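You operate a simulated robot arm through the tools that you are given. There is no shell and no other tool. Be economical: measure what you need, move in short steps, check, and stop when the job is done.

You are at the controls of a simulated robot arm. One attempt, no reset.

Task
Put the green and red shakers back in the rack and twist their tops shut.
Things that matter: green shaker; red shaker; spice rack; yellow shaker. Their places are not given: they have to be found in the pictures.

Only the result counts: the job must be done as asked and must still hold three seconds after the hand-in. Knocking over, shifting, dropping, spilling or breaking anything else fails it.

Robot
A 7-joint arm with a two-finger parallel gripper, fixed in place. Base frame: the origin is at the foot of the arm, x ahead of it, y to its left, z up. Lengths are in m, angles in rad, forces in N, time in s.
With the tool pointing down near the work surface it reaches from about 0.2 to 0.68 m from the base axis. Its first joint turns from -1.152 to 1.152 rad. Payload 2.4 kg.
The TCP is the grasp point between the finger pads, 0.03 m short of the fingertips. In the tool frame z runs along the fingers and y along their closing line. The gripper opens to 0.094 m. The fingers are 0.028 m wide and 0.01 m thick; the gripper's body (0.05 by 0.096 m) begins 0.055 m behind the TCP.
Orientation is told as [roll, pitch, yaw] about the base's x, y, z axes, in that order, counted from this pose: with the fingers straight down and closing along the base's y, the tool's x points along the base's -x, its y along +y and its z along -z.

Tools
- The arm moves only by the tool play_rows. Its argument "commands" is a list of rows, each an object of numbers (a shift or turn left out is 0, a gripper value left out holds the last): "tx", "ty", "tz": the shift along the tool's x, y, z in m; "rx", "ry", "rz": the turn, a rotation vector about the tool's x, y, z in rad; "gripper": the opening, from 0 (shut) to 1 (fully open). In form: [{"tx": .., "ty": .., "tz": .., "rx": .., "ry": .., "rz": .., "gripper": ..}, ...]. A call has 1 to 8 rows; each row is the pose to reach, as a shift and turn from the pose commanded when the call began, along the tool's axes at that moment. Rows are played at 5 a second. More than 0.05 m and 0.15 rad between two rows, or a gripper value outside its range, and nothing of the call is played. Where a pose cannot be reached the arm comes as near as it can. A force on the tool above 40 N (or 10 N above the force at the start of the call, whichever is more), or a blocked arm, ends the call early, and 0.2 s more pass. Each finger travels about 0.153 m/s and halts on what it meets, pressing with about 27 N; the grip force reading is that of the motor and also rises with nothing between the fingers. The clock runs only during rows and for 0.2 s after the last one: add rows that repeat a pose to give the fingers time. It gives the time, the measured TCP pose, the force on the tool (base axes), the opening and the grip force at its end, in the units of the frame above (readings bear some noise), with the torque about the TCP (base axes, N m) and any sound that the robot's microphone picked up.
- Cameras (640 x 400 px; columns grow to the right, rows downward): "scene" is fixed at [0.0372, 0.4699, 1.4482]; the picture's right is [-0.78, -0.63, 0.00], its down [-0.34, 0.42, -0.84] and it looks along [0.53, -0.65, -0.54] (base axes); focal length 372 px, centre (320, 200). "wrist" rides on the gripper at [0.076, 0.014, -0.103] in the tool frame; the picture's right is [-0.18, 0.98, 0.00], its down [-0.75, -0.14, -0.64] and it looks along [-0.63, -0.12, 0.77] (tool axes); focal length 243 px, centre (320, 200).
- camera(camera): a new picture of that camera. It takes no simulated time.
- probe_pixels(camera, pixels): for up to 12 pixels [column, row] of the newest picture of that camera ("zoom" is the newest enlarged one), the place [x, y, z] in the base frame of the surface seen there, good to about 0.002 m. It takes no simulated time.
- zoom(camera, box): a new picture of the part [left, top, right, bottom] of that camera's present view, enlarged. It takes no simulated time.
- finish_job(): hands the job in; it is judged then, once.

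Work in short steps. Measure before you move; look again where a grasp or a placing could have gone wrong, and mend it. You have 80 turns and 54 pictures in all, those below and enlarged ones among them. Open the gripper and draw the arm clear of the work before you hand the job in, unless the task says otherwise; then end with one line.

The tools are called after "Call:" by a JSON object that holds its "name" and its "arguments". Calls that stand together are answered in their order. play_rows: Moves the arm, as the interface text tells. Its arguments: {"type":"object","properties":{"commands":{"type":"array"}},"required":["commands"]} The other tools are called the same way: camera (camera) takes a picture; probe_pixels (camera, pixels) gives the place of the surface under pixels of a picture; zoom (camera, box) takes an enlarged picture of a part of a camera's view; finish_job () hands the job in.

At the start:

```text
t: 0.0
tool_pos: [0.4542, -0.1005, 1.1444]
ee_rot: [0.0, 0.001, 0.0]
force: [0.3, 0.4, -0.7]
wrist_torque: [0.02, -0.02, 0.01]
grip_width: 0.0938
finger_force: 0.0
```

scene: 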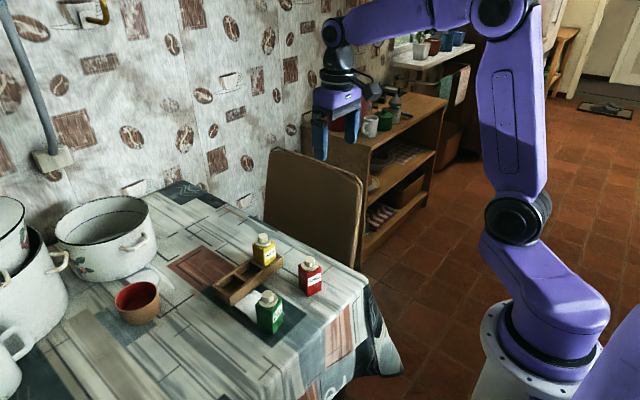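
wrist: 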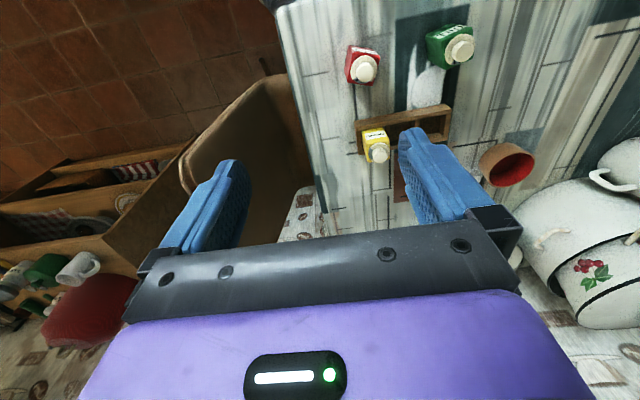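

The scene shows the rack near (248,280), with yellow at (264,250), red at (310,277) and green at (270,312). I'll zoom in to measure.

Call:
{"name": "zoom", "arguments": {"camera": "scene", "box": [190, 215, 350, 345]}}

Call:
{"name": "zoom", "arguments": {"camera": "wrist", "box": [320, 10, 500, 180]}}

```text
3.08 times, centred on (270, 280) of scene
```

zoom: 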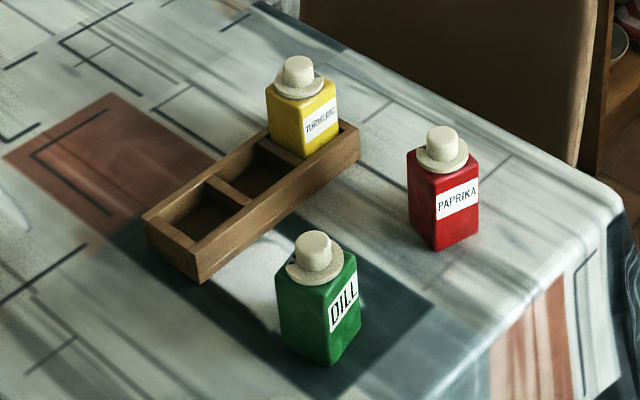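

```text
2.35 times, centred on (410, 95) of wrist
```

zoom: 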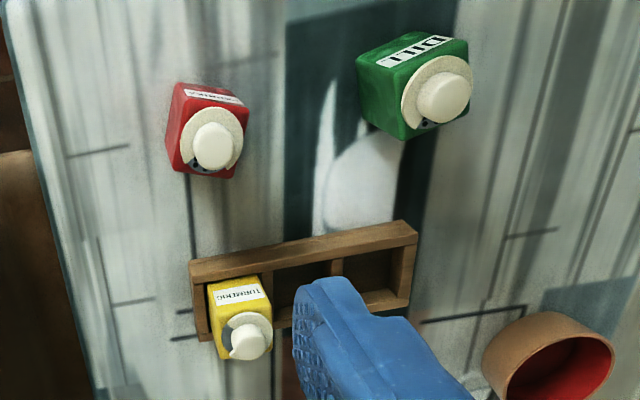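

I'll probe the knobs, body corners and rack corners in the wrist zoom, then the bodies in the scene picture.

Call:
{"name": "probe_pixels", "arguments": {"camera": "zoom", "pixels": [[213, 145], [445, 97], [248, 342], [193, 267], [413, 229], [200, 335], [273, 290], [330, 268], [375, 275], [300, 282], [230, 260], [350, 180]]}}

Call:
{"name": "probe_pixels", "arguments": {"camera": "scene", "pixels": [[261, 311], [272, 319], [269, 294], [270.5, 331], [302, 274], [309, 282], [311, 265], [309, 293], [226.5, 270], [244, 262], [264, 235], [298, 300]]}}

```text
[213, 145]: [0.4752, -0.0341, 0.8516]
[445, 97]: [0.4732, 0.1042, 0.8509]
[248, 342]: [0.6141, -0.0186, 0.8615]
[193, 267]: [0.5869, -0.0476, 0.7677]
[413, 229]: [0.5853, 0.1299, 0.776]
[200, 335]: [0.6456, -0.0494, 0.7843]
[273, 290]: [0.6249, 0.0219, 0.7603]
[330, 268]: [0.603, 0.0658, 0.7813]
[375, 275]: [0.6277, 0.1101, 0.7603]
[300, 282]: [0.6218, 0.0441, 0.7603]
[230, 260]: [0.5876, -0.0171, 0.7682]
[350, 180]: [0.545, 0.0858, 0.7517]
```

```text
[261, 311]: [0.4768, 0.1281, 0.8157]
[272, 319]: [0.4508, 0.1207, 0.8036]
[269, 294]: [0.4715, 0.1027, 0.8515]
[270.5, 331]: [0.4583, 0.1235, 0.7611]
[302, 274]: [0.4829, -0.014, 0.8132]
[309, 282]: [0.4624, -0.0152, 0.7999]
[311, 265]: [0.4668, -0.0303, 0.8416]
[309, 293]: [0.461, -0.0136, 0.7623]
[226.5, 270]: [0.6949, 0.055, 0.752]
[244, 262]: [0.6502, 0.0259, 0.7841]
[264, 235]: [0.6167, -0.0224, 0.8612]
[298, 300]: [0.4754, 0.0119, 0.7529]
```

The table is at z≈0.752, rack floor 0.760, rack rim 0.784 and shaker tops ≈0.853. I'll move above green for a close look.

Call:
{"name": "play_rows", "arguments": {"commands": [{"tx": 0.0, "ty": 0.04, "tz": 0.03}, {"tx": 0.0, "ty": 0.08, "tz": 0.06}, {"tx": 0.0, "ty": 0.12, "tz": 0.09}, {"tx": 0.0, "ty": 0.16, "tz": 0.12}, {"tx": -0.01, "ty": 0.205, "tz": 0.14}, {"tx": -0.01, "ty": 0.205, "tz": 0.14}]}}

Call:
{"name": "camera", "arguments": {"camera": "wrist"}}

```text
refused: row 5 steps farther than a row can; nothing moved
```

```text
49 pictures are left
```

wrist: 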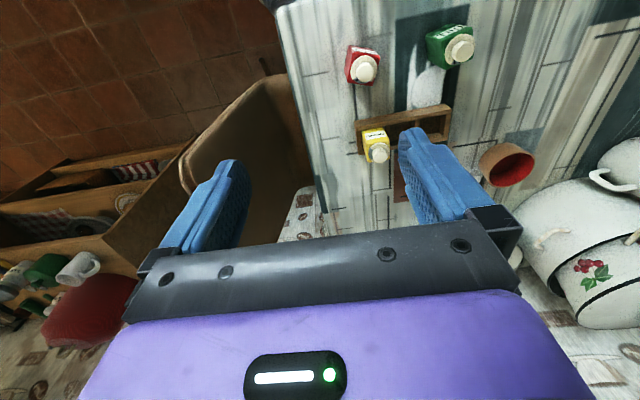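

The call was refused because one step was too long; I'll resend it with smaller steps.

Call:
{"name": "play_rows", "arguments": {"commands": [{"ty": 0.035, "tz": 0.024}, {"ty": 0.07, "tz": 0.048}, {"ty": 0.105, "tz": 0.072}, {"ty": 0.14, "tz": 0.096}, {"ty": 0.175, "tz": 0.12}, {"tx": -0.01, "ty": 0.205, "tz": 0.14}, {"tx": -0.01, "ty": 0.205, "tz": 0.14}]}}

Call:
{"name": "camera", "arguments": {"camera": "wrist"}}

```text
t: 1.6
tool_pos: [0.4636, 0.1074, 1.0045]
ee_rot: [-0.001, 0.0, -0.003]
force: [0.6, 0.2, -0.4]
wrist_torque: [-0.01, 0.0, 0.02]
grip_width: 0.0941
finger_force: 0.0
```

```text
48 pictures are left
```

wrist: 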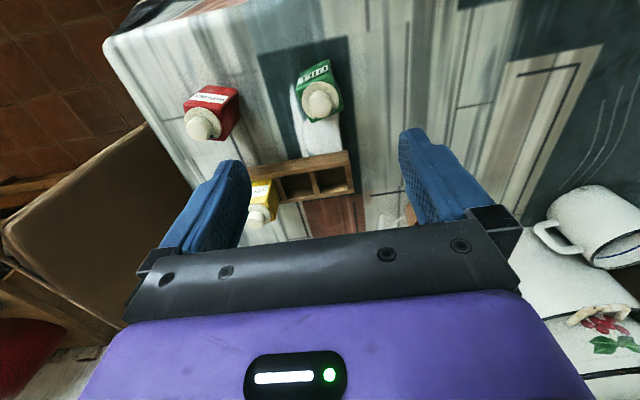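

Call:
{"name": "zoom", "arguments": {"camera": "wrist", "box": [170, 50, 362, 170]}}

Call:
{"name": "zoom", "arguments": {"camera": "wrist", "box": [230, 140, 374, 240]}}

```text
3.33 times, centred on (266, 110) of wrist
```

zoom: 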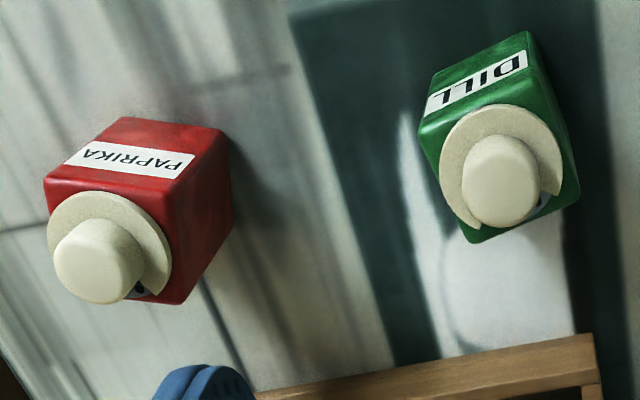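

```text
4.00 times, centred on (302, 190) of wrist
```

zoom: 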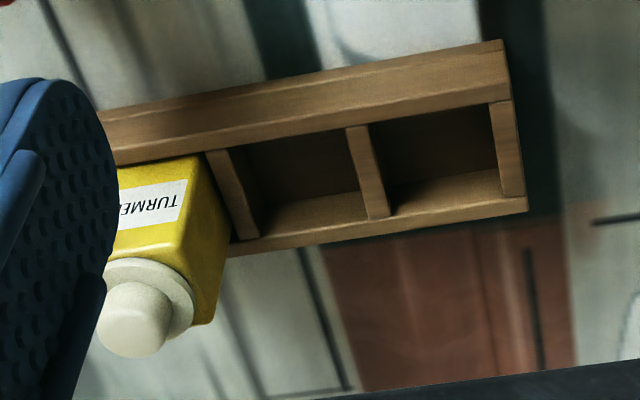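

The lids are notched discs, and the notch shows dark holes on red and green. I'll zoom the scene camera tightly on all three to compare with yellow.

Call:
{"name": "zoom", "arguments": {"camera": "scene", "box": [244, 228, 292, 258]}}

Call:
{"name": "zoom", "arguments": {"camera": "scene", "box": [250, 285, 298, 315]}}

Call:
{"name": "play_rows", "arguments": {"commands": [{"tx": -0.0, "ty": -0.04}, {"tx": -0.0, "ty": -0.08}, {"tx": -0.03, "ty": -0.11}, {"tx": -0.07, "ty": -0.12}, {"tx": -0.07, "ty": -0.12}]}}

Call:
{"name": "camera", "arguments": {"camera": "wrist"}}

```text
13.33 times, centred on (268, 243) of scene
```

zoom: 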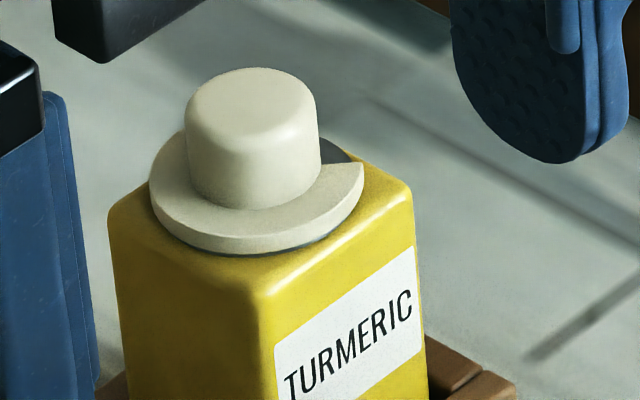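

```text
13.33 times, centred on (274, 300) of scene
```

zoom: 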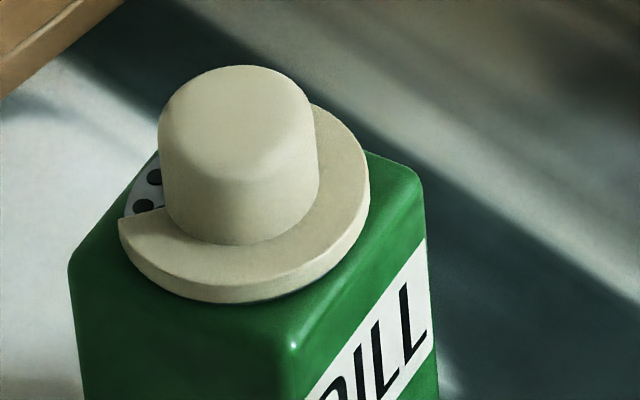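

```text
t: 2.8
tool_pos: [0.5341, -0.0161, 1.0046]
ee_rot: [-0.002, 0.0, 0.001]
force: [0.1, 0.1, -0.4]
wrist_torque: [-0.01, 0.0, -0.02]
grip_width: 0.0942
finger_force: 0.0
```

```text
43 pictures are left
```

wrist: 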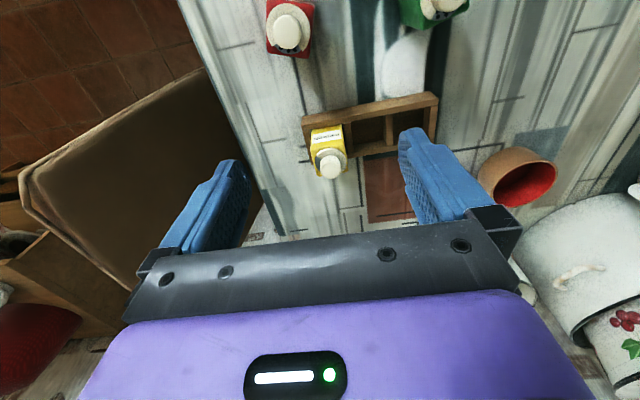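

Call:
{"name": "zoom", "arguments": {"camera": "wrist", "box": [296, 115, 376, 185]}}

Call:
{"name": "zoom", "arguments": {"camera": "scene", "box": [286, 248, 334, 278]}}

Call:
{"name": "zoom", "arguments": {"camera": "wrist", "box": [296, 80, 456, 180]}}

```text
5.71 times, centred on (336, 150) of wrist
```

zoom: 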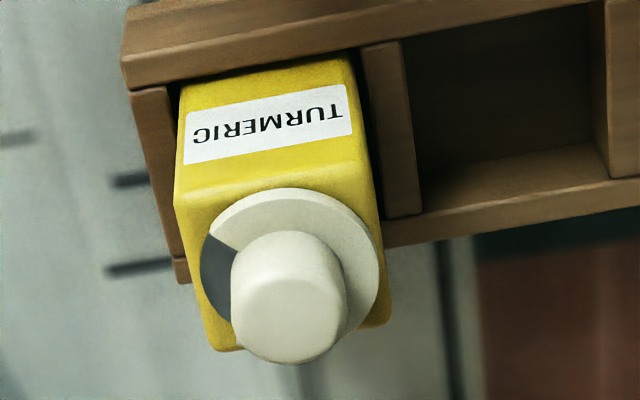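

```text
13.33 times, centred on (310, 263) of scene
```

zoom: 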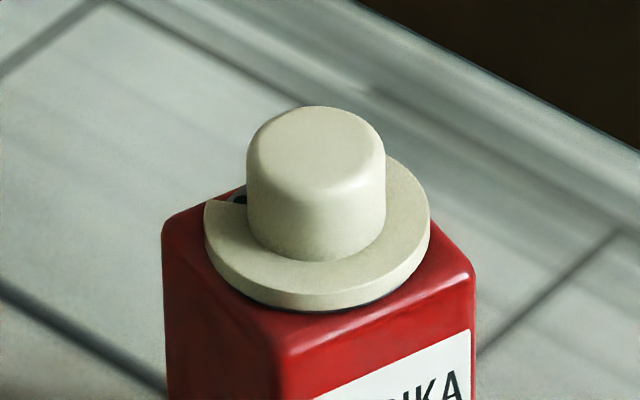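

```text
4.00 times, centred on (376, 130) of wrist
```

zoom: 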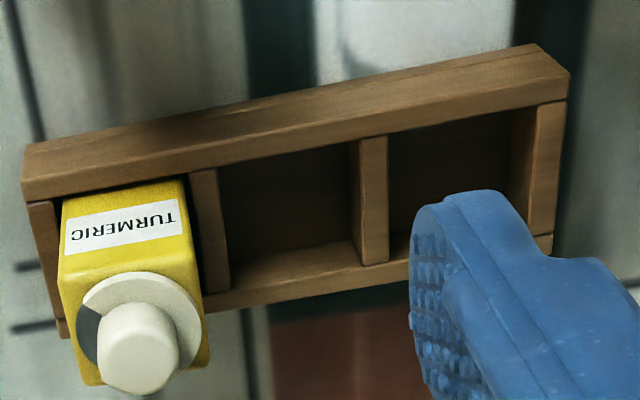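

Yellow, which is shut, shows a blank notch on its left, 90° from the label. Red and green show holes in a notch opposite the label, so shutting should be about a quarter turn clockwise from above. I'll turn the gripper so it closes along x and move over red.

Call:
{"name": "play_rows", "arguments": {"commands": [{"tx": 0.01, "ty": -0.002, "tz": 0.0, "rz": 0.14}, {"tx": 0.02, "ty": -0.004, "rz": 0.28}, {"tx": 0.03, "ty": -0.006, "rz": 0.42}, {"tx": 0.04, "ty": -0.008, "rz": 0.56}, {"tx": 0.05, "ty": -0.01, "rz": 0.7}, {"tx": 0.06, "ty": -0.012, "rz": 0.84}, {"tx": 0.064, "ty": -0.014, "rz": 0.98}, {"tx": 0.064, "ty": -0.014, "rz": 1.12}]}}

Call:
{"name": "play_rows", "arguments": {"commands": [{"rz": 0.15}, {"rz": 0.3}, {"rz": 0.45, "tz": 0.02}, {"rz": 0.45, "tz": 0.04}, {"rz": 0.45, "tz": 0.04}]}}

Call:
{"name": "camera", "arguments": {"camera": "wrist"}}

```text
t: 4.6
tool_pos: [0.4692, -0.0285, 1.0059]
ee_rot: [0.0, 0.0, -1.123]
force: [-0.3, -0.2, -0.4]
wrist_torque: [0.03, -0.02, 0.0]
grip_width: 0.0938
finger_force: 0.1
```

```text
t: 5.8
tool_pos: [0.4693, -0.0288, 0.965]
ee_rot: [0.001, 0.001, -1.57]
force: [-0.6, -0.2, 0.2]
wrist_torque: [-0.01, 0.0, 0.01]
grip_width: 0.0942
finger_force: 0.2
```

```text
39 pictures are left
```

wrist: 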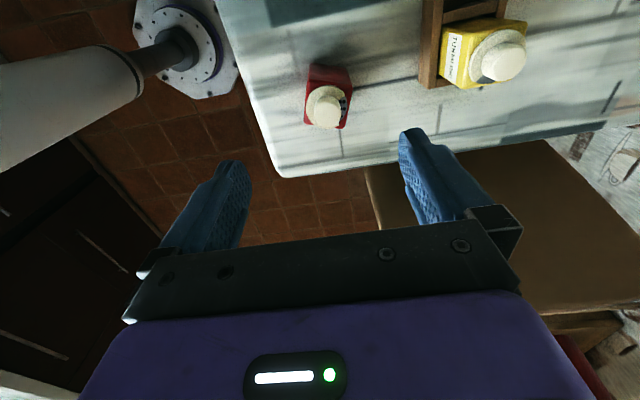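

Call:
{"name": "zoom", "arguments": {"camera": "wrist", "box": [288, 52, 368, 142]}}

```text
4.44 times, centred on (328, 97) of wrist
```

zoom: 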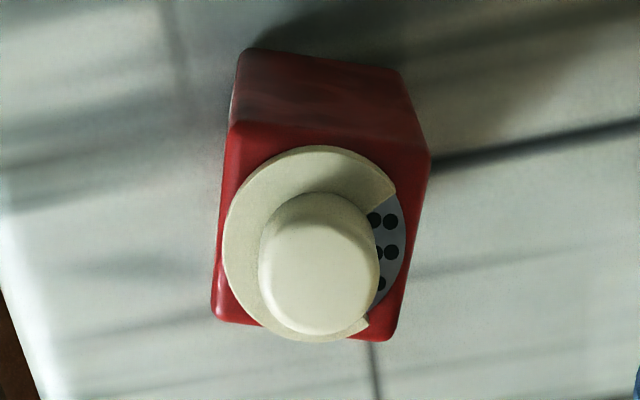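

Seen from here (right≈+x, down≈-y), red's notch with its holes faces +x, opposite the label. I'll probe the top corners to get its centre and yaw.

Call:
{"name": "probe_pixels", "arguments": {"camera": "zoom", "pixels": [[240, 128], [422, 156], [390, 332], [218, 314], [320, 270], [330, 300], [245, 230], [325, 138], [248, 55], [396, 75], [330, 100]]}}

```text
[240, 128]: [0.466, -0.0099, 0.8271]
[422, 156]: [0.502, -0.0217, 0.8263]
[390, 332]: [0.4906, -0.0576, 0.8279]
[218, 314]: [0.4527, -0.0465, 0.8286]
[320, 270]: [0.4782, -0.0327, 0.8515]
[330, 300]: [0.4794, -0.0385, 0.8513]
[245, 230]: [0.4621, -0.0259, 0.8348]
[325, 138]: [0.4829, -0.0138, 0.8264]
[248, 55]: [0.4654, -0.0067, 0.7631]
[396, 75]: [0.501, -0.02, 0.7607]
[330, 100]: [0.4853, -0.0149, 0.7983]
```

Red is centred at (0.478, -0.034), turned about -18.5°, with its body top at 0.828. I'll align over it and descend until the TCP is at z=0.815.

Call:
{"name": "play_rows", "arguments": {"commands": [{"tx": -0.002, "ty": 0.004, "rz": 0.13}, {"tx": -0.005, "ty": 0.0085, "rz": 0.26}, {"tx": -0.005, "ty": 0.0085, "rz": 0.325}, {"tx": -0.005, "ty": 0.0085, "tz": 0.04, "rz": 0.325}, {"tx": -0.005, "ty": 0.0085, "tz": 0.08, "rz": 0.325}, {"tx": -0.005, "ty": 0.0085, "tz": 0.115, "rz": 0.325}, {"tx": -0.005, "ty": 0.0085, "tz": 0.15, "rz": 0.325}, {"tx": -0.005, "ty": 0.0085, "tz": 0.15, "rz": 0.325}]}}

Call:
{"name": "camera", "arguments": {"camera": "wrist"}}

Call:
{"name": "zoom", "arguments": {"camera": "scene", "box": [230, 215, 390, 315]}}

```text
t: 7.6
tool_pos: [0.4801, -0.0326, 0.8147]
ee_rot: [0.0, -0.001, -1.896]
force: [-0.7, -0.5, -0.1]
wrist_torque: [0.03, 0.0, 0.0]
grip_width: 0.094
finger_force: 0.1
```

```text
37 pictures are left
```

wrist: 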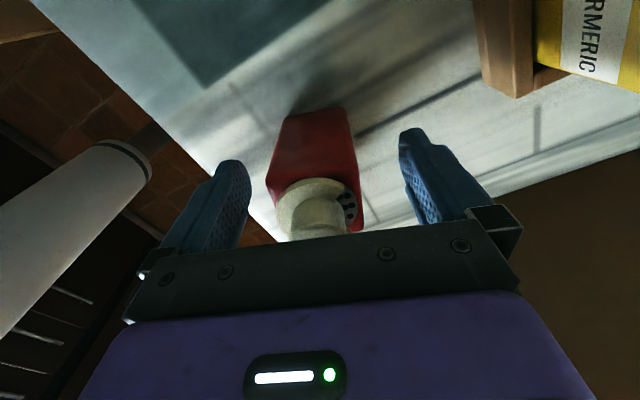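

```text
4.00 times, centred on (310, 265) of scene
```

zoom: 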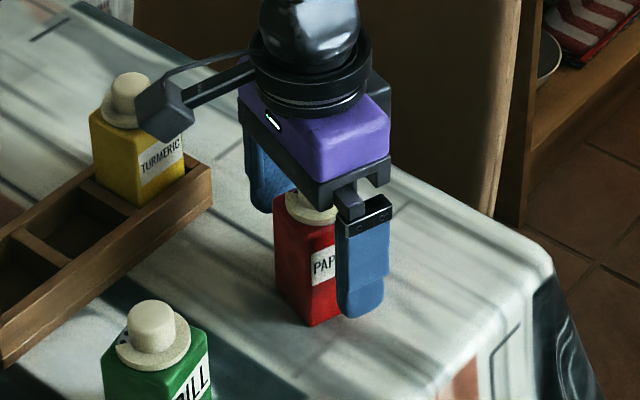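

Red sits between the fingers. I'll close and check the grip.

Call:
{"name": "play_rows", "arguments": {"commands": [{"gripper": 0.3}, {"gripper": 0.3}, {"gripper": 0.3}]}}

```text
t: 8.4
tool_pos: [0.4789, -0.0327, 0.8143]
ee_rot: [-0.001, 0.001, -1.894]
force: [-0.5, -0.2, -0.1]
wrist_torque: [0.01, -0.01, -0.01]
grip_width: 0.048
finger_force: 26.6
```

Gripped at 0.048 m with 26.6 N. I'll lift.

Call:
{"name": "play_rows", "arguments": {"commands": [{"tz": -0.02, "gripper": 0.2}, {"tz": -0.05}, {"tz": -0.09}, {"tz": -0.12}, {"tz": -0.12}]}}

Call:
{"name": "camera", "arguments": {"camera": "scene"}}

```text
t: 9.6
tool_pos: [0.4775, -0.0321, 0.9365]
ee_rot: [0.0, -0.001, -1.895]
force: [-0.4, 0.7, -1.3]
wrist_torque: [-0.02, -0.02, 0.01]
grip_width: 0.048
finger_force: 27.0
```

```text
35 pictures are left
```

scene: 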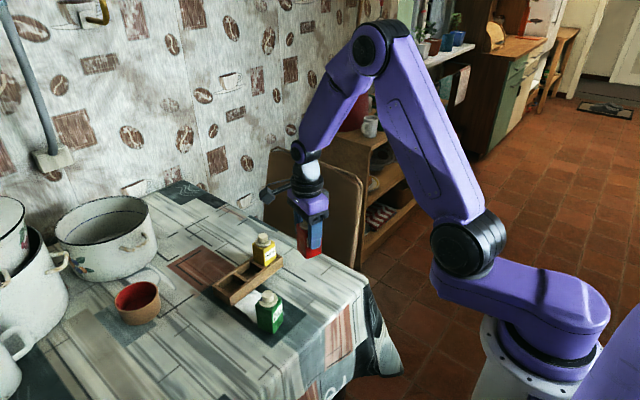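

Red is held. I'll zoom in on the rack to measure its slots.

Call:
{"name": "zoom", "arguments": {"camera": "scene", "box": [205, 230, 293, 310]}}

```text
5.00 times, centred on (249, 270) of scene
```

zoom: 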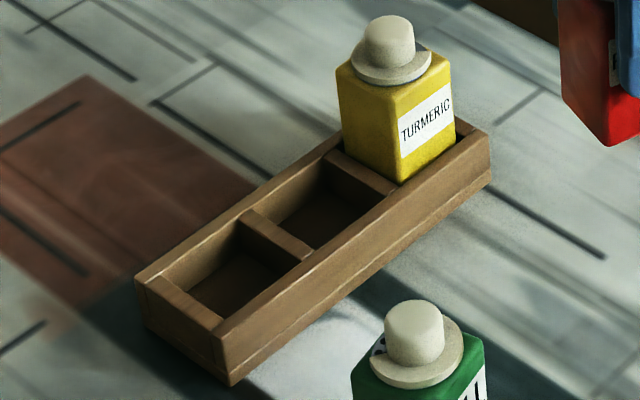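

Call:
{"name": "probe_pixels", "arguments": {"camera": "zoom", "pixels": [[140, 281], [222, 335], [487, 138], [260, 215], [296, 253], [246, 221], [310, 246], [335, 158], [385, 190], [160, 284], [212, 323], [346, 150]]}}

Call:
{"name": "probe_pixels", "arguments": {"camera": "zoom", "pixels": [[318, 250], [330, 240], [250, 212], [230, 226], [242, 232], [270, 270], [286, 256], [372, 190], [400, 178], [345, 175], [310, 215], [185, 290]]}}

```text
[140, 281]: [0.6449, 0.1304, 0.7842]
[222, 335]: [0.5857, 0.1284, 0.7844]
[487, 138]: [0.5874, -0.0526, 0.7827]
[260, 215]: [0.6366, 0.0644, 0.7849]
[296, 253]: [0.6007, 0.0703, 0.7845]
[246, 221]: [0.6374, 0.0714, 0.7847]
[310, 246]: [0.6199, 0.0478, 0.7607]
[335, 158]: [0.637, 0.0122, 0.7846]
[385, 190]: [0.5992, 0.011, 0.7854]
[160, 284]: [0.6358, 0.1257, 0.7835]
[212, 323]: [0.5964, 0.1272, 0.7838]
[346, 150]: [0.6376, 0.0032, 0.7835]
```

```text
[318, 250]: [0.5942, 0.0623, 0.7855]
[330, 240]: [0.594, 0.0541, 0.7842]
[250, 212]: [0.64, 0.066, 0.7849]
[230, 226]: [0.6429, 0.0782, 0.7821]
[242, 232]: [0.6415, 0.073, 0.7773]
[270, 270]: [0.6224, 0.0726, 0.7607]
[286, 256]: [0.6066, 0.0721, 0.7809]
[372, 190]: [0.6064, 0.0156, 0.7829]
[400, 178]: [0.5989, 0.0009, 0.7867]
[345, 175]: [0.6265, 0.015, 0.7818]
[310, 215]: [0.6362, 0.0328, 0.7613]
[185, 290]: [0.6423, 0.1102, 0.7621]
```

Rack slots: middle centre ≈(0.616, 0.0388), end centre ≈(0.616, 0.0975), each about 0.050 wide. I'll carry red over the middle slot and square it up.

Call:
{"name": "play_rows", "arguments": {"commands": [{"tx": 0.0278, "ty": 0.0272, "rz": -0.081}, {"tx": 0.0556, "ty": 0.0544, "rz": -0.162}, {"tx": 0.0835, "ty": 0.0815, "rz": -0.243}, {"tx": 0.1113, "ty": 0.1087, "rz": -0.324}, {"tx": 0.1113, "ty": 0.1087, "rz": -0.324}, {"tx": 0.1113, "ty": 0.1087, "tz": 0.035, "rz": -0.324}, {"tx": 0.1113, "ty": 0.1087, "tz": 0.035, "rz": -0.324}]}}

Call:
{"name": "camera", "arguments": {"camera": "wrist"}}

Call:
{"name": "zoom", "arguments": {"camera": "scene", "box": [205, 210, 301, 290]}}

```text
t: 11.2
tool_pos: [0.6152, 0.0385, 0.9009]
ee_rot: [0.001, 0.0, -1.572]
force: [-0.5, 0.1, -1.7]
wrist_torque: [-0.04, -0.05, 0.01]
grip_width: 0.0478
finger_force: 27.3
```

```text
33 pictures are left
```

wrist: 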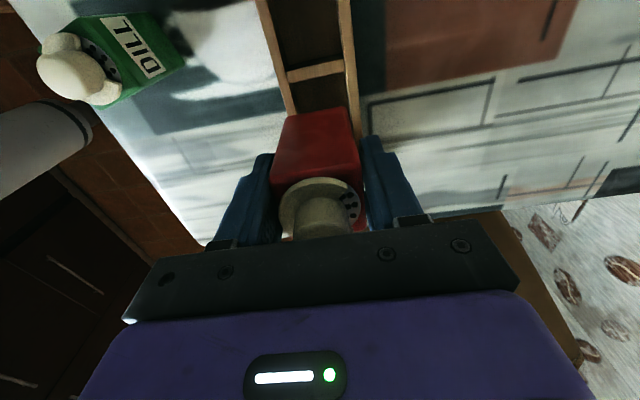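

```text
5.00 times, centred on (253, 250) of scene
```

zoom: 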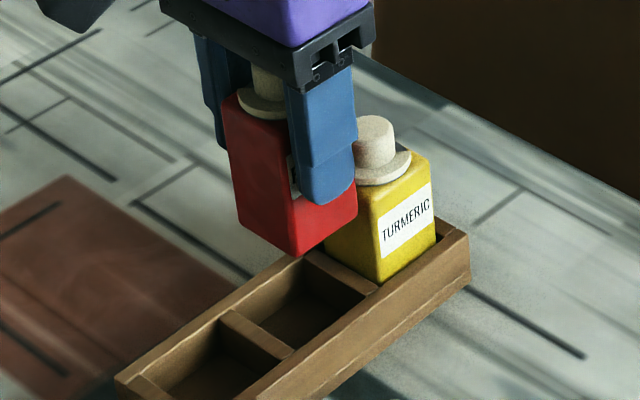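

I'll probe the held body's +y and -x faces for its offset and yaw.

Call:
{"name": "probe_pixels", "arguments": {"camera": "zoom", "pixels": [[245, 170], [245, 200], [270, 180], [285, 225], [255, 215], [270, 228], [310, 230], [340, 215], [350, 212], [315, 215]]}}

Call:
{"name": "probe_pixels", "arguments": {"camera": "wrist", "pixels": [[290, 140], [320, 140], [345, 140], [295, 165], [345, 165], [325, 70], [280, 50], [344, 50], [330, 120], [340, 66], [300, 75]]}}

```text
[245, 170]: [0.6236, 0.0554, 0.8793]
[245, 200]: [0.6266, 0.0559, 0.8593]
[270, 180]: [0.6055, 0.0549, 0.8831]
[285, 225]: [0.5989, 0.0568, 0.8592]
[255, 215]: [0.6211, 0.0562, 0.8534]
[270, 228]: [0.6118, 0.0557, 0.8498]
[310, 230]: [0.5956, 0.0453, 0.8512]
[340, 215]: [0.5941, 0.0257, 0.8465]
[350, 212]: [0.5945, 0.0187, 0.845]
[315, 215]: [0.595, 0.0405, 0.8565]
```

```text
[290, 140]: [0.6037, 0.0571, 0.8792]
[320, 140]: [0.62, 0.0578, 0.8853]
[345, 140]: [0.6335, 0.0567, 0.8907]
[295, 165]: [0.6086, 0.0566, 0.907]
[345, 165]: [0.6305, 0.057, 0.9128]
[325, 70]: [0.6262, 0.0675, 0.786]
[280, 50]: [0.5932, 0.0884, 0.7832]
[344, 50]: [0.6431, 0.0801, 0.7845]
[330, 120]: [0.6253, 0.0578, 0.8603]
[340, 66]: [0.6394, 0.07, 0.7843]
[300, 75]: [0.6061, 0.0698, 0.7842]
```

The body is about 0.042 wide, centred near (0.6157, 0.0355), and square to the rack. I'll shift +0.0033 in y and descend to just above the floor.

Call:
{"name": "play_rows", "arguments": {"commands": [{"tx": 0.0033, "ty": 0.0005, "tz": 0.0}, {"tx": 0.0033, "ty": 0.0005, "tz": 0.03}, {"tx": 0.0033, "ty": 0.0005, "tz": 0.045}, {"tx": 0.0033, "ty": 0.0005, "tz": 0.055}, {"tx": 0.0033, "ty": 0.0005, "tz": 0.065}, {"tx": 0.0033, "ty": 0.0005, "tz": 0.073}, {"tx": 0.0033, "ty": 0.0005, "tz": 0.076}]}}

Call:
{"name": "zoom", "arguments": {"camera": "scene", "box": [205, 210, 301, 290]}}

```text
t: 12.8
tool_pos: [0.6187, 0.0431, 0.826]
ee_rot: [0.006, 0.0, -1.568]
force: [-3.7, 9.9, 31.8]
wrist_torque: [-0.46, 0.19, -0.04]
grip_width: 0.0482
finger_force: 26.5
```

```text
5.00 times, centred on (253, 250) of scene
```

zoom: 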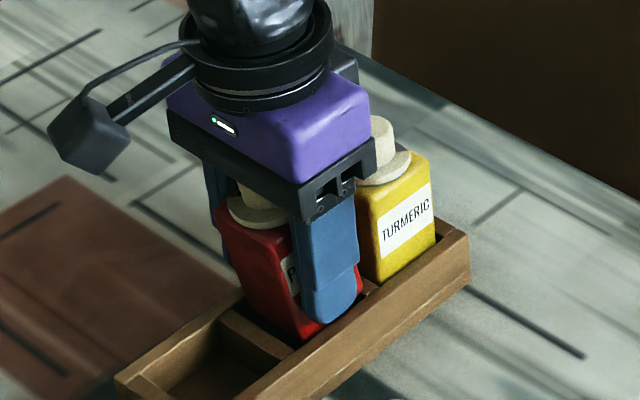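

A 32 N upward force came near the expected floor height. I'll back off slightly and check.

Call:
{"name": "play_rows", "arguments": {"commands": [{"tz": -0.003, "tx": -0.0005}, {"tz": -0.003, "tx": -0.0005}]}}

Call:
{"name": "probe_pixels", "arguments": {"camera": "zoom", "pixels": [[230, 240], [245, 280], [260, 300], [275, 290], [265, 250], [290, 325], [225, 245], [400, 170], [350, 250]]}}

Call:
{"name": "camera", "arguments": {"camera": "wrist"}}

```text
t: 13.4
tool_pos: [0.6169, 0.0389, 0.8266]
ee_rot: [0.0, 0.001, -1.571]
force: [2.6, 7.1, 10.5]
wrist_torque: [0.0, -0.39, 0.23]
grip_width: 0.0479
finger_force: 27.5
```

```text
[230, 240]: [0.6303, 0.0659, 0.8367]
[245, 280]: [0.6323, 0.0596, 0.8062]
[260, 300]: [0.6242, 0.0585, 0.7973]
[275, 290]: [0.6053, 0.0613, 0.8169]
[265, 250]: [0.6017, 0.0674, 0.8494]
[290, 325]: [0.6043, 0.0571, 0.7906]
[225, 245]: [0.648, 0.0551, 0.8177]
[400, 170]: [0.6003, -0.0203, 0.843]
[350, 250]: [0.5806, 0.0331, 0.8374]
```

```text
30 pictures are left
```

wrist: 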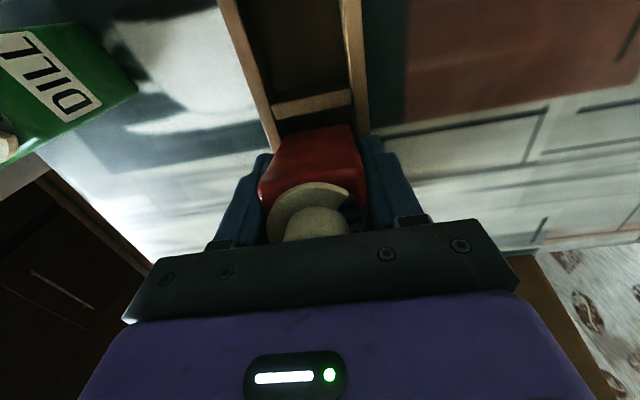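

The body tilted about the closing axis: its +y face leans, and its -y bottom edge caught the divider. I'll lift out and re-measure the shaker and the rack.

Call:
{"name": "play_rows", "arguments": {"commands": [{"tz": -0.01}, {"tz": -0.03}, {"tz": -0.06}, {"tz": -0.08}, {"tz": -0.08}]}}

Call:
{"name": "zoom", "arguments": {"camera": "scene", "box": [205, 210, 301, 290]}}

```text
t: 14.6
tool_pos: [0.6171, 0.0372, 0.9068]
ee_rot: [-0.002, 0.001, -1.571]
force: [-0.1, 0.2, -1.6]
wrist_torque: [0.02, -0.02, 0.01]
grip_width: 0.0483
finger_force: 26.7
```

```text
5.00 times, centred on (253, 250) of scene
```

zoom: 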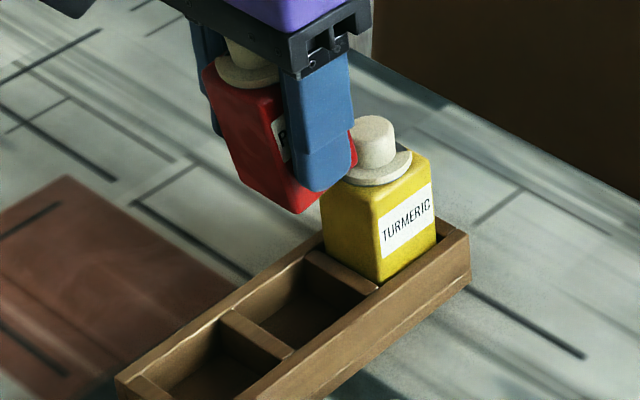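

The rack appears unmoved. I'll probe divider B across its width, plus yellow's faces, to fix the real body size.

Call:
{"name": "probe_pixels", "arguments": {"camera": "zoom", "pixels": [[352, 264], [348, 267], [344, 270], [340, 273], [335, 277], [330, 230], [345, 245], [365, 260], [400, 220], [432, 235], [431, 180], [382, 270]]}}

Call:
{"name": "probe_pixels", "arguments": {"camera": "zoom", "pixels": [[215, 80], [262, 100], [240, 165], [290, 205], [272, 150], [296, 212], [238, 175], [318, 200], [353, 158], [310, 205]]}}

```text
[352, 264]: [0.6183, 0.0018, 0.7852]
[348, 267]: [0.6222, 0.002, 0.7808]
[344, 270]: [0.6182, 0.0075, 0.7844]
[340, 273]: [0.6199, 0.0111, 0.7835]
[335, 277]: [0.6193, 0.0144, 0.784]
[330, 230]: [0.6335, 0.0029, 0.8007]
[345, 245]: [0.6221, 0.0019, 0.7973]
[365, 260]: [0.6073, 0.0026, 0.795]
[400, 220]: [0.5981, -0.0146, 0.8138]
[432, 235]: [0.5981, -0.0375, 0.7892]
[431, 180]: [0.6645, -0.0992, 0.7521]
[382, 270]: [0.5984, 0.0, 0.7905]
```

```text
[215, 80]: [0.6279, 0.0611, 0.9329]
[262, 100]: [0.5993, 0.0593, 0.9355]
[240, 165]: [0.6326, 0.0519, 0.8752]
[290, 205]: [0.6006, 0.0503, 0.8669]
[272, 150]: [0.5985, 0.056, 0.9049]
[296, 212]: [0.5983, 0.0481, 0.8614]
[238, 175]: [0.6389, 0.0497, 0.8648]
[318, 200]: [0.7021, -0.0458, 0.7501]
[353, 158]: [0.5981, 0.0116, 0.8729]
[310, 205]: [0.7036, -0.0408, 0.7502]
```

Yellow's x-range shows the slot centre is nearer x≈0.619, so red was too close to the front wall. The shaker has pivoted about 9.3° in the grip, so I'll roll the tool to set it upright and re-measure.

Call:
{"name": "play_rows", "arguments": {"commands": [{"ry": 0.08}, {"ry": 0.16}, {"ry": 0.16}]}}

Call:
{"name": "zoom", "arguments": {"camera": "scene", "box": [205, 210, 301, 290]}}

Call:
{"name": "camera", "arguments": {"camera": "wrist"}}

```text
t: 15.4
tool_pos: [0.6182, 0.0387, 0.9058]
ee_rot: [0.0, 0.161, -1.571]
force: [0.3, 0.3, -1.6]
wrist_torque: [-0.01, -0.02, -0.02]
grip_width: 0.0483
finger_force: 27.2
```

```text
5.00 times, centred on (253, 250) of scene
```

zoom: 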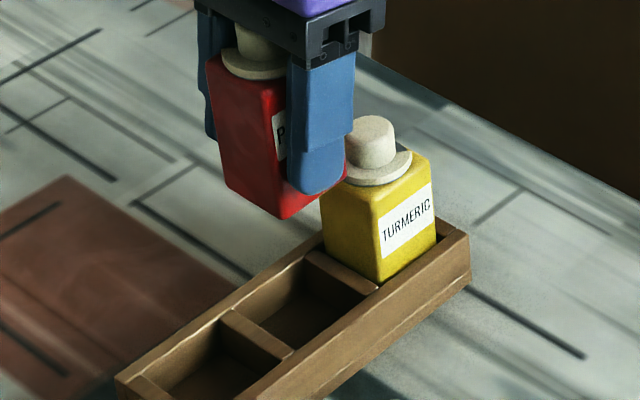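

```text
27 pictures are left
```

wrist: 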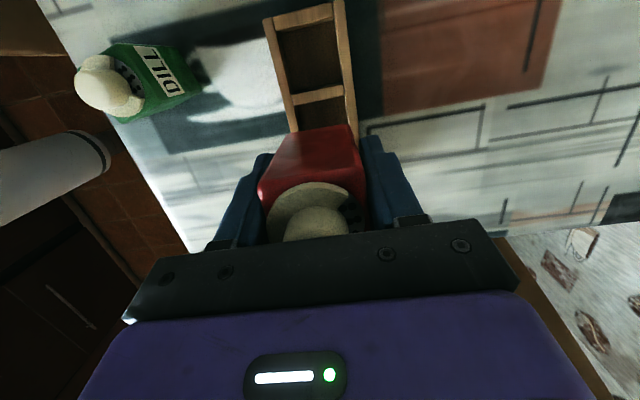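

Call:
{"name": "probe_pixels", "arguments": {"camera": "zoom", "pixels": [[222, 85], [262, 95], [235, 180], [270, 203], [250, 130], [268, 150], [283, 180], [284, 212], [310, 203], [340, 185], [230, 190], [280, 190]]}}

Call:
{"name": "probe_pixels", "arguments": {"camera": "wrist", "pixels": [[270, 180], [355, 180], [300, 150], [345, 150], [320, 170], [299, 132], [350, 128], [317, 94], [300, 100], [337, 92], [270, 20], [338, 5]]}}

```text
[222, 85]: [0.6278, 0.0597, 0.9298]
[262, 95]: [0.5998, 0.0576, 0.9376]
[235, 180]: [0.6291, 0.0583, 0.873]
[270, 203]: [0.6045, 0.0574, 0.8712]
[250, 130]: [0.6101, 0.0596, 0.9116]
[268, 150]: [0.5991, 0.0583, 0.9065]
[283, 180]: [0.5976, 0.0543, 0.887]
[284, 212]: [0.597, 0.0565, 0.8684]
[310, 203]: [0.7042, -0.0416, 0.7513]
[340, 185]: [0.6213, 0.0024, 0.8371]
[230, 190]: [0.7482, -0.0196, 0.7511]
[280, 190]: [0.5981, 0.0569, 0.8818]
```

```text
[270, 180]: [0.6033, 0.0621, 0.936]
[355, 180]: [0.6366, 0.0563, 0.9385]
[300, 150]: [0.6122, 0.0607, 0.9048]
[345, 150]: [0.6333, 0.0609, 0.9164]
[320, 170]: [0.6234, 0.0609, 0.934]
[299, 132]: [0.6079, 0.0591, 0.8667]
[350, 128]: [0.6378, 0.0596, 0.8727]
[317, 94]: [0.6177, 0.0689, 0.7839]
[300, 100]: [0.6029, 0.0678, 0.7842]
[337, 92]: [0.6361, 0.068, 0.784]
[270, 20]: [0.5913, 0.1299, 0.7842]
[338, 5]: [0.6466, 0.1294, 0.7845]
```

It's upright now, but it slid about 20 mm up in the grip: its bottom is at ≈0.865 and the knob touches the palm. I'll set it on the open table in front of the rack and regrasp higher up.

Call:
{"name": "play_rows", "arguments": {"commands": [{"tx": -0.0136, "ty": -0.0295, "tz": -0.0022}, {"tx": -0.0271, "ty": -0.059, "tz": -0.0044}, {"tx": -0.0407, "ty": -0.0885, "tz": -0.0066}, {"tx": -0.0543, "ty": -0.118, "tz": -0.0088}, {"tx": -0.0598, "ty": -0.118, "tz": 0.0257}, {"tx": -0.0653, "ty": -0.118, "tz": 0.06}, {"tx": -0.0702, "ty": -0.118, "tz": 0.09}, {"tx": -0.0702, "ty": -0.118, "tz": 0.09}]}}

Call:
{"name": "zoom", "arguments": {"camera": "scene", "box": [205, 210, 349, 320]}}

```text
t: 17.2
tool_pos: [0.499, -0.0156, 0.8071]
ee_rot: [0.001, 0.161, -1.569]
force: [0.2, 0.4, -2.1]
wrist_torque: [-0.02, -0.03, 0.03]
grip_width: 0.0481
finger_force: 27.2
```

```text
3.64 times, centred on (277, 265) of scene
```

zoom: 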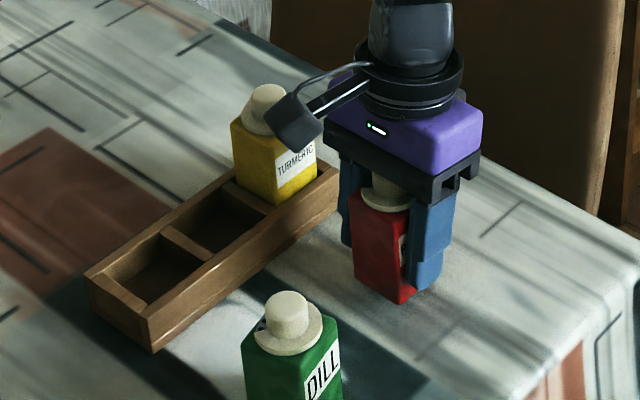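

The bottom is now about 12 mm above the table. I'll lower in small steps until it makes light contact.

Call:
{"name": "play_rows", "arguments": {"commands": [{"tx": -0.0006, "tz": 0.004}, {"tx": -0.0013, "tz": 0.008}, {"tx": -0.0016, "tz": 0.01}, {"tx": -0.0019, "tz": 0.012}, {"tx": -0.0019, "tz": 0.012}]}}

```text
t: 18.4
tool_pos: [0.5001, -0.0159, 0.7964]
ee_rot: [0.002, 0.162, -1.572]
force: [-5.6, -2.8, 32.7]
wrist_torque: [0.51, 0.2, 0.09]
grip_width: 0.0485
finger_force: 26.9
```

It's firmly on the table, so I'll ease off 1.5 mm and open.

Call:
{"name": "play_rows", "arguments": {"commands": [{"tx": 0.0002, "tz": -0.0015}, {"tx": 0.0002, "tz": -0.0015}, {"tx": 0.0002, "tz": -0.0015, "gripper": 0.7}, {"tx": 0.0002, "tz": -0.0015, "gripper": 1.0}, {"tx": 0.0002, "tz": -0.0015, "gripper": 1.0}]}}

Call:
{"name": "zoom", "arguments": {"camera": "scene", "box": [205, 210, 349, 320]}}

```text
t: 19.6
tool_pos: [0.4992, -0.0144, 0.7956]
ee_rot: [0.0, 0.162, -1.571]
force: [0.3, -2.3, 6.0]
wrist_torque: [0.04, 0.02, -0.04]
grip_width: 0.0941
finger_force: 0.0
```

```text
3.64 times, centred on (277, 265) of scene
```

zoom: 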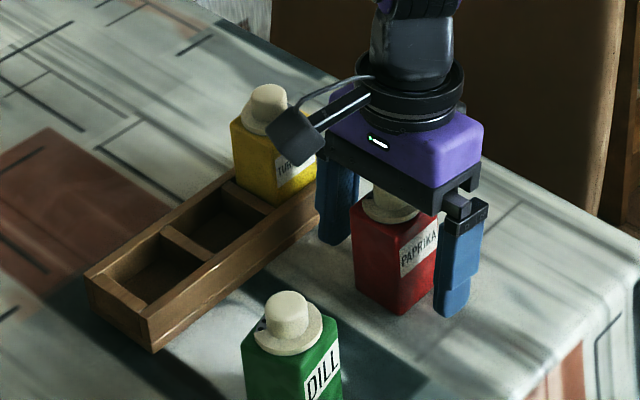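

Red stands upright. I'll raise vertically and level the tool.

Call:
{"name": "play_rows", "arguments": {"commands": [{"tx": 0.0032, "tz": -0.0197}, {"tx": 0.0064, "tz": -0.0395}, {"tx": 0.0127, "tz": -0.079}, {"tx": 0.0191, "tz": -0.1185, "ry": -0.08}, {"tx": 0.0238, "tz": -0.148, "ry": -0.162}, {"tx": 0.0238, "tz": -0.148, "ry": -0.162}]}}

Call:
{"name": "zoom", "arguments": {"camera": "wrist", "box": [270, 40, 390, 140]}}

```text
t: 21.0
tool_pos: [0.4997, -0.0154, 0.946]
ee_rot: [0.0, -0.004, -1.572]
force: [-0.4, 0.3, 0.7]
wrist_torque: [-0.05, 0.03, -0.02]
grip_width: 0.0939
finger_force: 0.0
```

```text
4.00 times, centred on (330, 90) of wrist
```

zoom: 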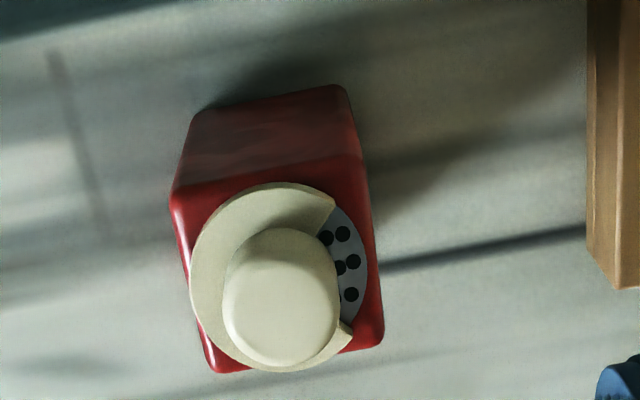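

Call:
{"name": "probe_pixels", "arguments": {"camera": "zoom", "pixels": [[174, 195], [363, 158], [381, 342], [214, 366], [280, 290], [196, 116], [342, 92], [270, 172], [280, 140], [377, 260], [185, 262]]}}

```text
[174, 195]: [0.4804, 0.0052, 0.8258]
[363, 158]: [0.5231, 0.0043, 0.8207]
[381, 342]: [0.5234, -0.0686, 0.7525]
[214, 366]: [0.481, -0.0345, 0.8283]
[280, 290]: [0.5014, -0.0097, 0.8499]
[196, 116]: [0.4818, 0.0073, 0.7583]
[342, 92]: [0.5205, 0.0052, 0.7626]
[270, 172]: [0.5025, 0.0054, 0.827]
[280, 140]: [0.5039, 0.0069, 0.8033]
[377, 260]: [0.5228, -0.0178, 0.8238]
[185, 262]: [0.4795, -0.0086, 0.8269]
```

Red is square at centre (0.5013, -0.0148), about 0.043 wide. I'll descend to z=0.815 and grip.

Call:
{"name": "play_rows", "arguments": {"commands": [{"tx": 0.0005, "ty": 0.0015, "tz": 0.04}, {"tx": 0.0005, "ty": 0.0015, "tz": 0.08}, {"tx": 0.0005, "ty": 0.0015, "tz": 0.11}, {"tx": 0.0005, "ty": 0.0015, "tz": 0.131}, {"tx": 0.0005, "ty": 0.0015, "tz": 0.131}, {"tx": 0.0005, "ty": 0.0015, "tz": 0.131, "gripper": 0.2}, {"tx": 0.0005, "ty": 0.0015, "tz": 0.131, "gripper": 0.2}, {"tx": 0.0005, "ty": 0.0015, "tz": 0.131, "gripper": 0.2}]}}

Call:
{"name": "play_rows", "arguments": {"commands": [{"tz": -0.03}, {"tz": -0.06}, {"tz": -0.09}, {"tz": -0.09}]}}

```text
t: 22.8
tool_pos: [0.5024, -0.0138, 0.8145]
ee_rot: [0.001, -0.002, -1.57]
force: [1.4, -0.3, 0.2]
wrist_torque: [0.02, 0.02, 0.0]
grip_width: 0.0486
finger_force: 26.6
```

```text
t: 23.8
tool_pos: [0.502, -0.0144, 0.9047]
ee_rot: [0.0, -0.001, -1.57]
force: [-0.3, -0.5, -1.4]
wrist_torque: [0.0, -0.02, 0.03]
grip_width: 0.0484
finger_force: 26.7
```

Regripped. I'll move in y first so as to clear yellow, then in x over the middle slot, aiming for body centre (0.618, 0.0395).

Call:
{"name": "play_rows", "arguments": {"commands": [{"tx": 0.03}, {"tx": 0.0545}, {"tx": 0.0545, "ty": 0.03}, {"tx": 0.0545, "ty": 0.06}, {"tx": 0.0545, "ty": 0.09}, {"tx": 0.0545, "ty": 0.117}, {"tx": 0.0545, "ty": 0.117}, {"tx": 0.0545, "ty": 0.117, "tz": 0.02}]}}

Call:
{"name": "zoom", "arguments": {"camera": "scene", "box": [205, 210, 301, 290]}}

Call:
{"name": "camera", "arguments": {"camera": "wrist"}}

```text
t: 25.6
tool_pos: [0.6193, 0.0403, 0.8858]
ee_rot: [-0.001, -0.002, -1.572]
force: [0.1, -0.1, -1.1]
wrist_torque: [-0.01, 0.02, -0.02]
grip_width: 0.048
finger_force: 26.9
```

```text
5.00 times, centred on (253, 250) of scene
```

zoom: 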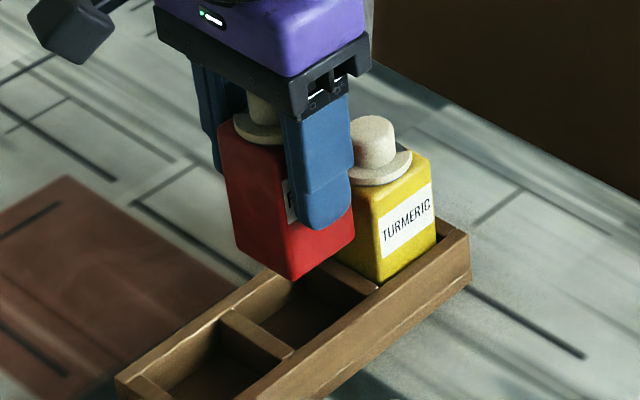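

```text
22 pictures are left
```

wrist: 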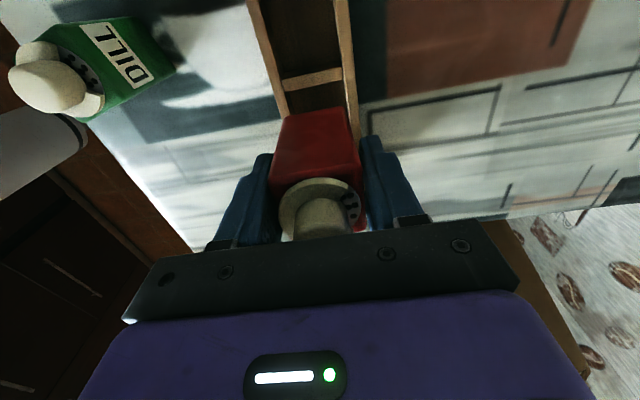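

Call:
{"name": "probe_pixels", "arguments": {"camera": "zoom", "pixels": [[235, 180], [245, 230], [270, 220], [285, 265], [280, 250], [300, 262], [320, 250], [345, 225], [350, 230], [350, 215], [265, 180], [270, 262]]}}

Call:
{"name": "probe_pixels", "arguments": {"camera": "wrist", "pixels": [[290, 130], [320, 130], [345, 130], [295, 160], [345, 160], [285, 80], [280, 50], [343, 72], [341, 40], [346, 78], [345, 60], [270, 20]]}}

```text
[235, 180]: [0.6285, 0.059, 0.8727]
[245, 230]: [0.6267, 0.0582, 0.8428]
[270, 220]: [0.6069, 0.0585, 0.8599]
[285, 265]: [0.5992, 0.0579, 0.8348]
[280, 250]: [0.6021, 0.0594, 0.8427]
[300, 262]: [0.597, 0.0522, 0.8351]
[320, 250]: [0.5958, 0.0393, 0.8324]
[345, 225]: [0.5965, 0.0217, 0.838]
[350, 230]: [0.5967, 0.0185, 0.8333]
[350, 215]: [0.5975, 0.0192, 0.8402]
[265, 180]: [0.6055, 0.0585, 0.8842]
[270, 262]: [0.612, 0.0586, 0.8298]
```

```text
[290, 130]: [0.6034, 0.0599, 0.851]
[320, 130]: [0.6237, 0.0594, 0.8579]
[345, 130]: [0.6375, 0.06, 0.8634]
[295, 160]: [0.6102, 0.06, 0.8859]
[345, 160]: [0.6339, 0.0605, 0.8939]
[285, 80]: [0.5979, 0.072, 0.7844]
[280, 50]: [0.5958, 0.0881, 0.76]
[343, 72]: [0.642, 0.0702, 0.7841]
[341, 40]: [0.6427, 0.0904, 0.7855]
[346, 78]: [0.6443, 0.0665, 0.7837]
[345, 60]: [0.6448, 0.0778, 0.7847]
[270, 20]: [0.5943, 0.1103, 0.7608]
```

The body spans x 0.597–0.639 and its +y face is at 0.0592. The slot is about x 0.593–0.641, y 0.015–0.064. I'll shift +1.7 mm in y and -0.7 mm in x, then descend partway.

Call:
{"name": "play_rows", "arguments": {"commands": [{"tx": 0.0017, "ty": -0.0007}, {"tx": 0.0017, "ty": -0.0007, "tz": 0.02}, {"tx": 0.0017, "ty": -0.0007, "tz": 0.035}, {"tx": 0.0017, "ty": -0.0007, "tz": 0.042}, {"tx": 0.0017, "ty": -0.0007, "tz": 0.047}, {"tx": 0.0017, "ty": -0.0007, "tz": 0.052}, {"tx": 0.0017, "ty": -0.0007, "tz": 0.052}]}}

```text
t: 27.2
tool_pos: [0.6178, 0.0425, 0.8331]
ee_rot: [0.0, -0.002, -1.572]
force: [0.7, 0.2, -1.5]
wrist_torque: [-0.03, 0.0, -0.02]
grip_width: 0.0479
finger_force: 27.4
```

It's inside the slot (bottom ≈0.771) with no contact force. I'll lower the last 10 mm gently.

Call:
{"name": "play_rows", "arguments": {"commands": [{"tz": 0.004}, {"tz": 0.007}, {"tz": 0.009}, {"tz": 0.01}, {"tz": 0.01}]}}

```text
t: 28.4
tool_pos: [0.6173, 0.0415, 0.8237]
ee_rot: [0.001, -0.003, -1.573]
force: [0.0, -0.4, 1.4]
wrist_torque: [-0.01, 0.0, 0.01]
grip_width: 0.0482
finger_force: 27.3
```

The bottom is just touching the floor. I'll open and lift clear.

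Call:
{"name": "play_rows", "arguments": {"commands": [{"gripper": 0.6}, {"gripper": 1.0}, {"gripper": 1.0}, {"tz": -0.03}, {"tz": -0.07}, {"tz": -0.11}, {"tz": -0.13}, {"tz": -0.13}]}}

Call:
{"name": "zoom", "arguments": {"camera": "scene", "box": [205, 210, 301, 290]}}

Call:
{"name": "zoom", "arguments": {"camera": "wrist", "box": [250, 20, 430, 160]}}

```text
t: 30.2
tool_pos: [0.618, 0.0401, 0.9538]
ee_rot: [0.001, -0.001, -1.571]
force: [-0.5, -0.6, 0.9]
wrist_torque: [0.0, -0.01, 0.02]
grip_width: 0.0939
finger_force: 0.0
```

```text
5.00 times, centred on (253, 250) of scene
```

zoom: 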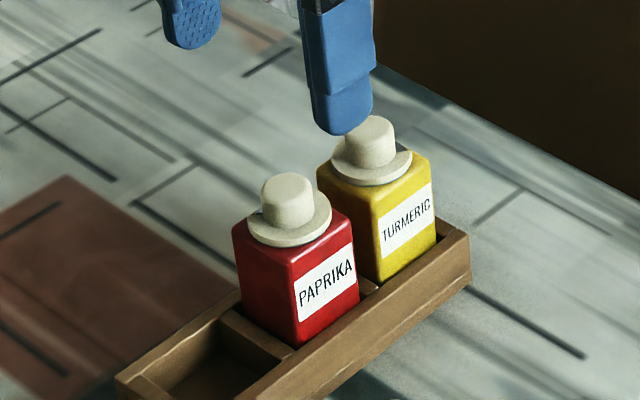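

```text
2.86 times, centred on (340, 90) of wrist
```

zoom: 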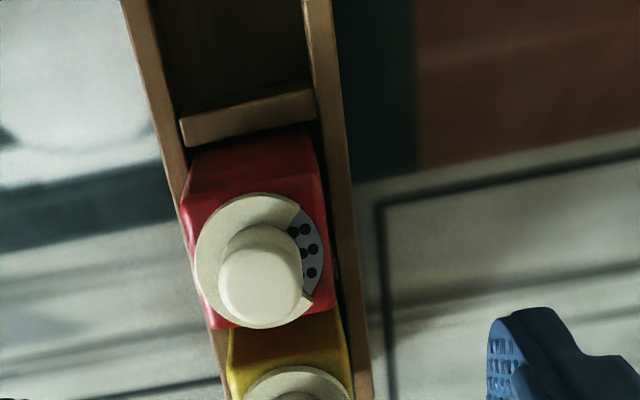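

Red is seated upright. Next I'll move over green.

Call:
{"name": "play_rows", "arguments": {"commands": [{"tx": 0.013, "ty": -0.03}, {"tx": 0.026, "ty": -0.06}, {"tx": 0.039, "ty": -0.09}, {"tx": 0.052, "ty": -0.12}, {"tx": 0.065, "ty": -0.148}, {"tx": 0.065, "ty": -0.148}]}}

Call:
{"name": "zoom", "arguments": {"camera": "wrist", "box": [250, 30, 410, 150]}}

```text
t: 31.6
tool_pos: [0.4684, 0.1056, 0.9557]
ee_rot: [0.001, -0.001, -1.57]
force: [0.2, 0.0, 0.2]
wrist_torque: [0.0, 0.01, 0.02]
grip_width: 0.0941
finger_force: 0.0
```

```text
3.33 times, centred on (330, 90) of wrist
```

zoom: 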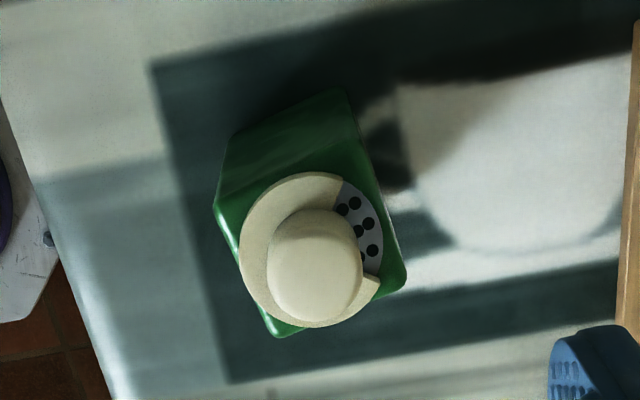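

Call:
{"name": "probe_pixels", "arguments": {"camera": "zoom", "pixels": [[218, 206], [360, 148], [402, 276], [278, 332], [310, 250], [230, 138], [344, 94], [300, 165], [240, 265], [225, 220], [265, 310], [385, 210]]}}

```text
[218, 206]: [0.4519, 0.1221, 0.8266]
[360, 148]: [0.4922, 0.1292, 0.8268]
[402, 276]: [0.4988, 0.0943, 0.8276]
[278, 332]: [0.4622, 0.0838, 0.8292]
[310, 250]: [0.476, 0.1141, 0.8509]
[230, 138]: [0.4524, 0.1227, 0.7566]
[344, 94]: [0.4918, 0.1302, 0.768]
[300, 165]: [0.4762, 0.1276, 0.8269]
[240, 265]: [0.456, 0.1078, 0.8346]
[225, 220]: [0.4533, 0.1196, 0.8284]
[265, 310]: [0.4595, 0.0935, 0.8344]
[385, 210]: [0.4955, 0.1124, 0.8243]
```

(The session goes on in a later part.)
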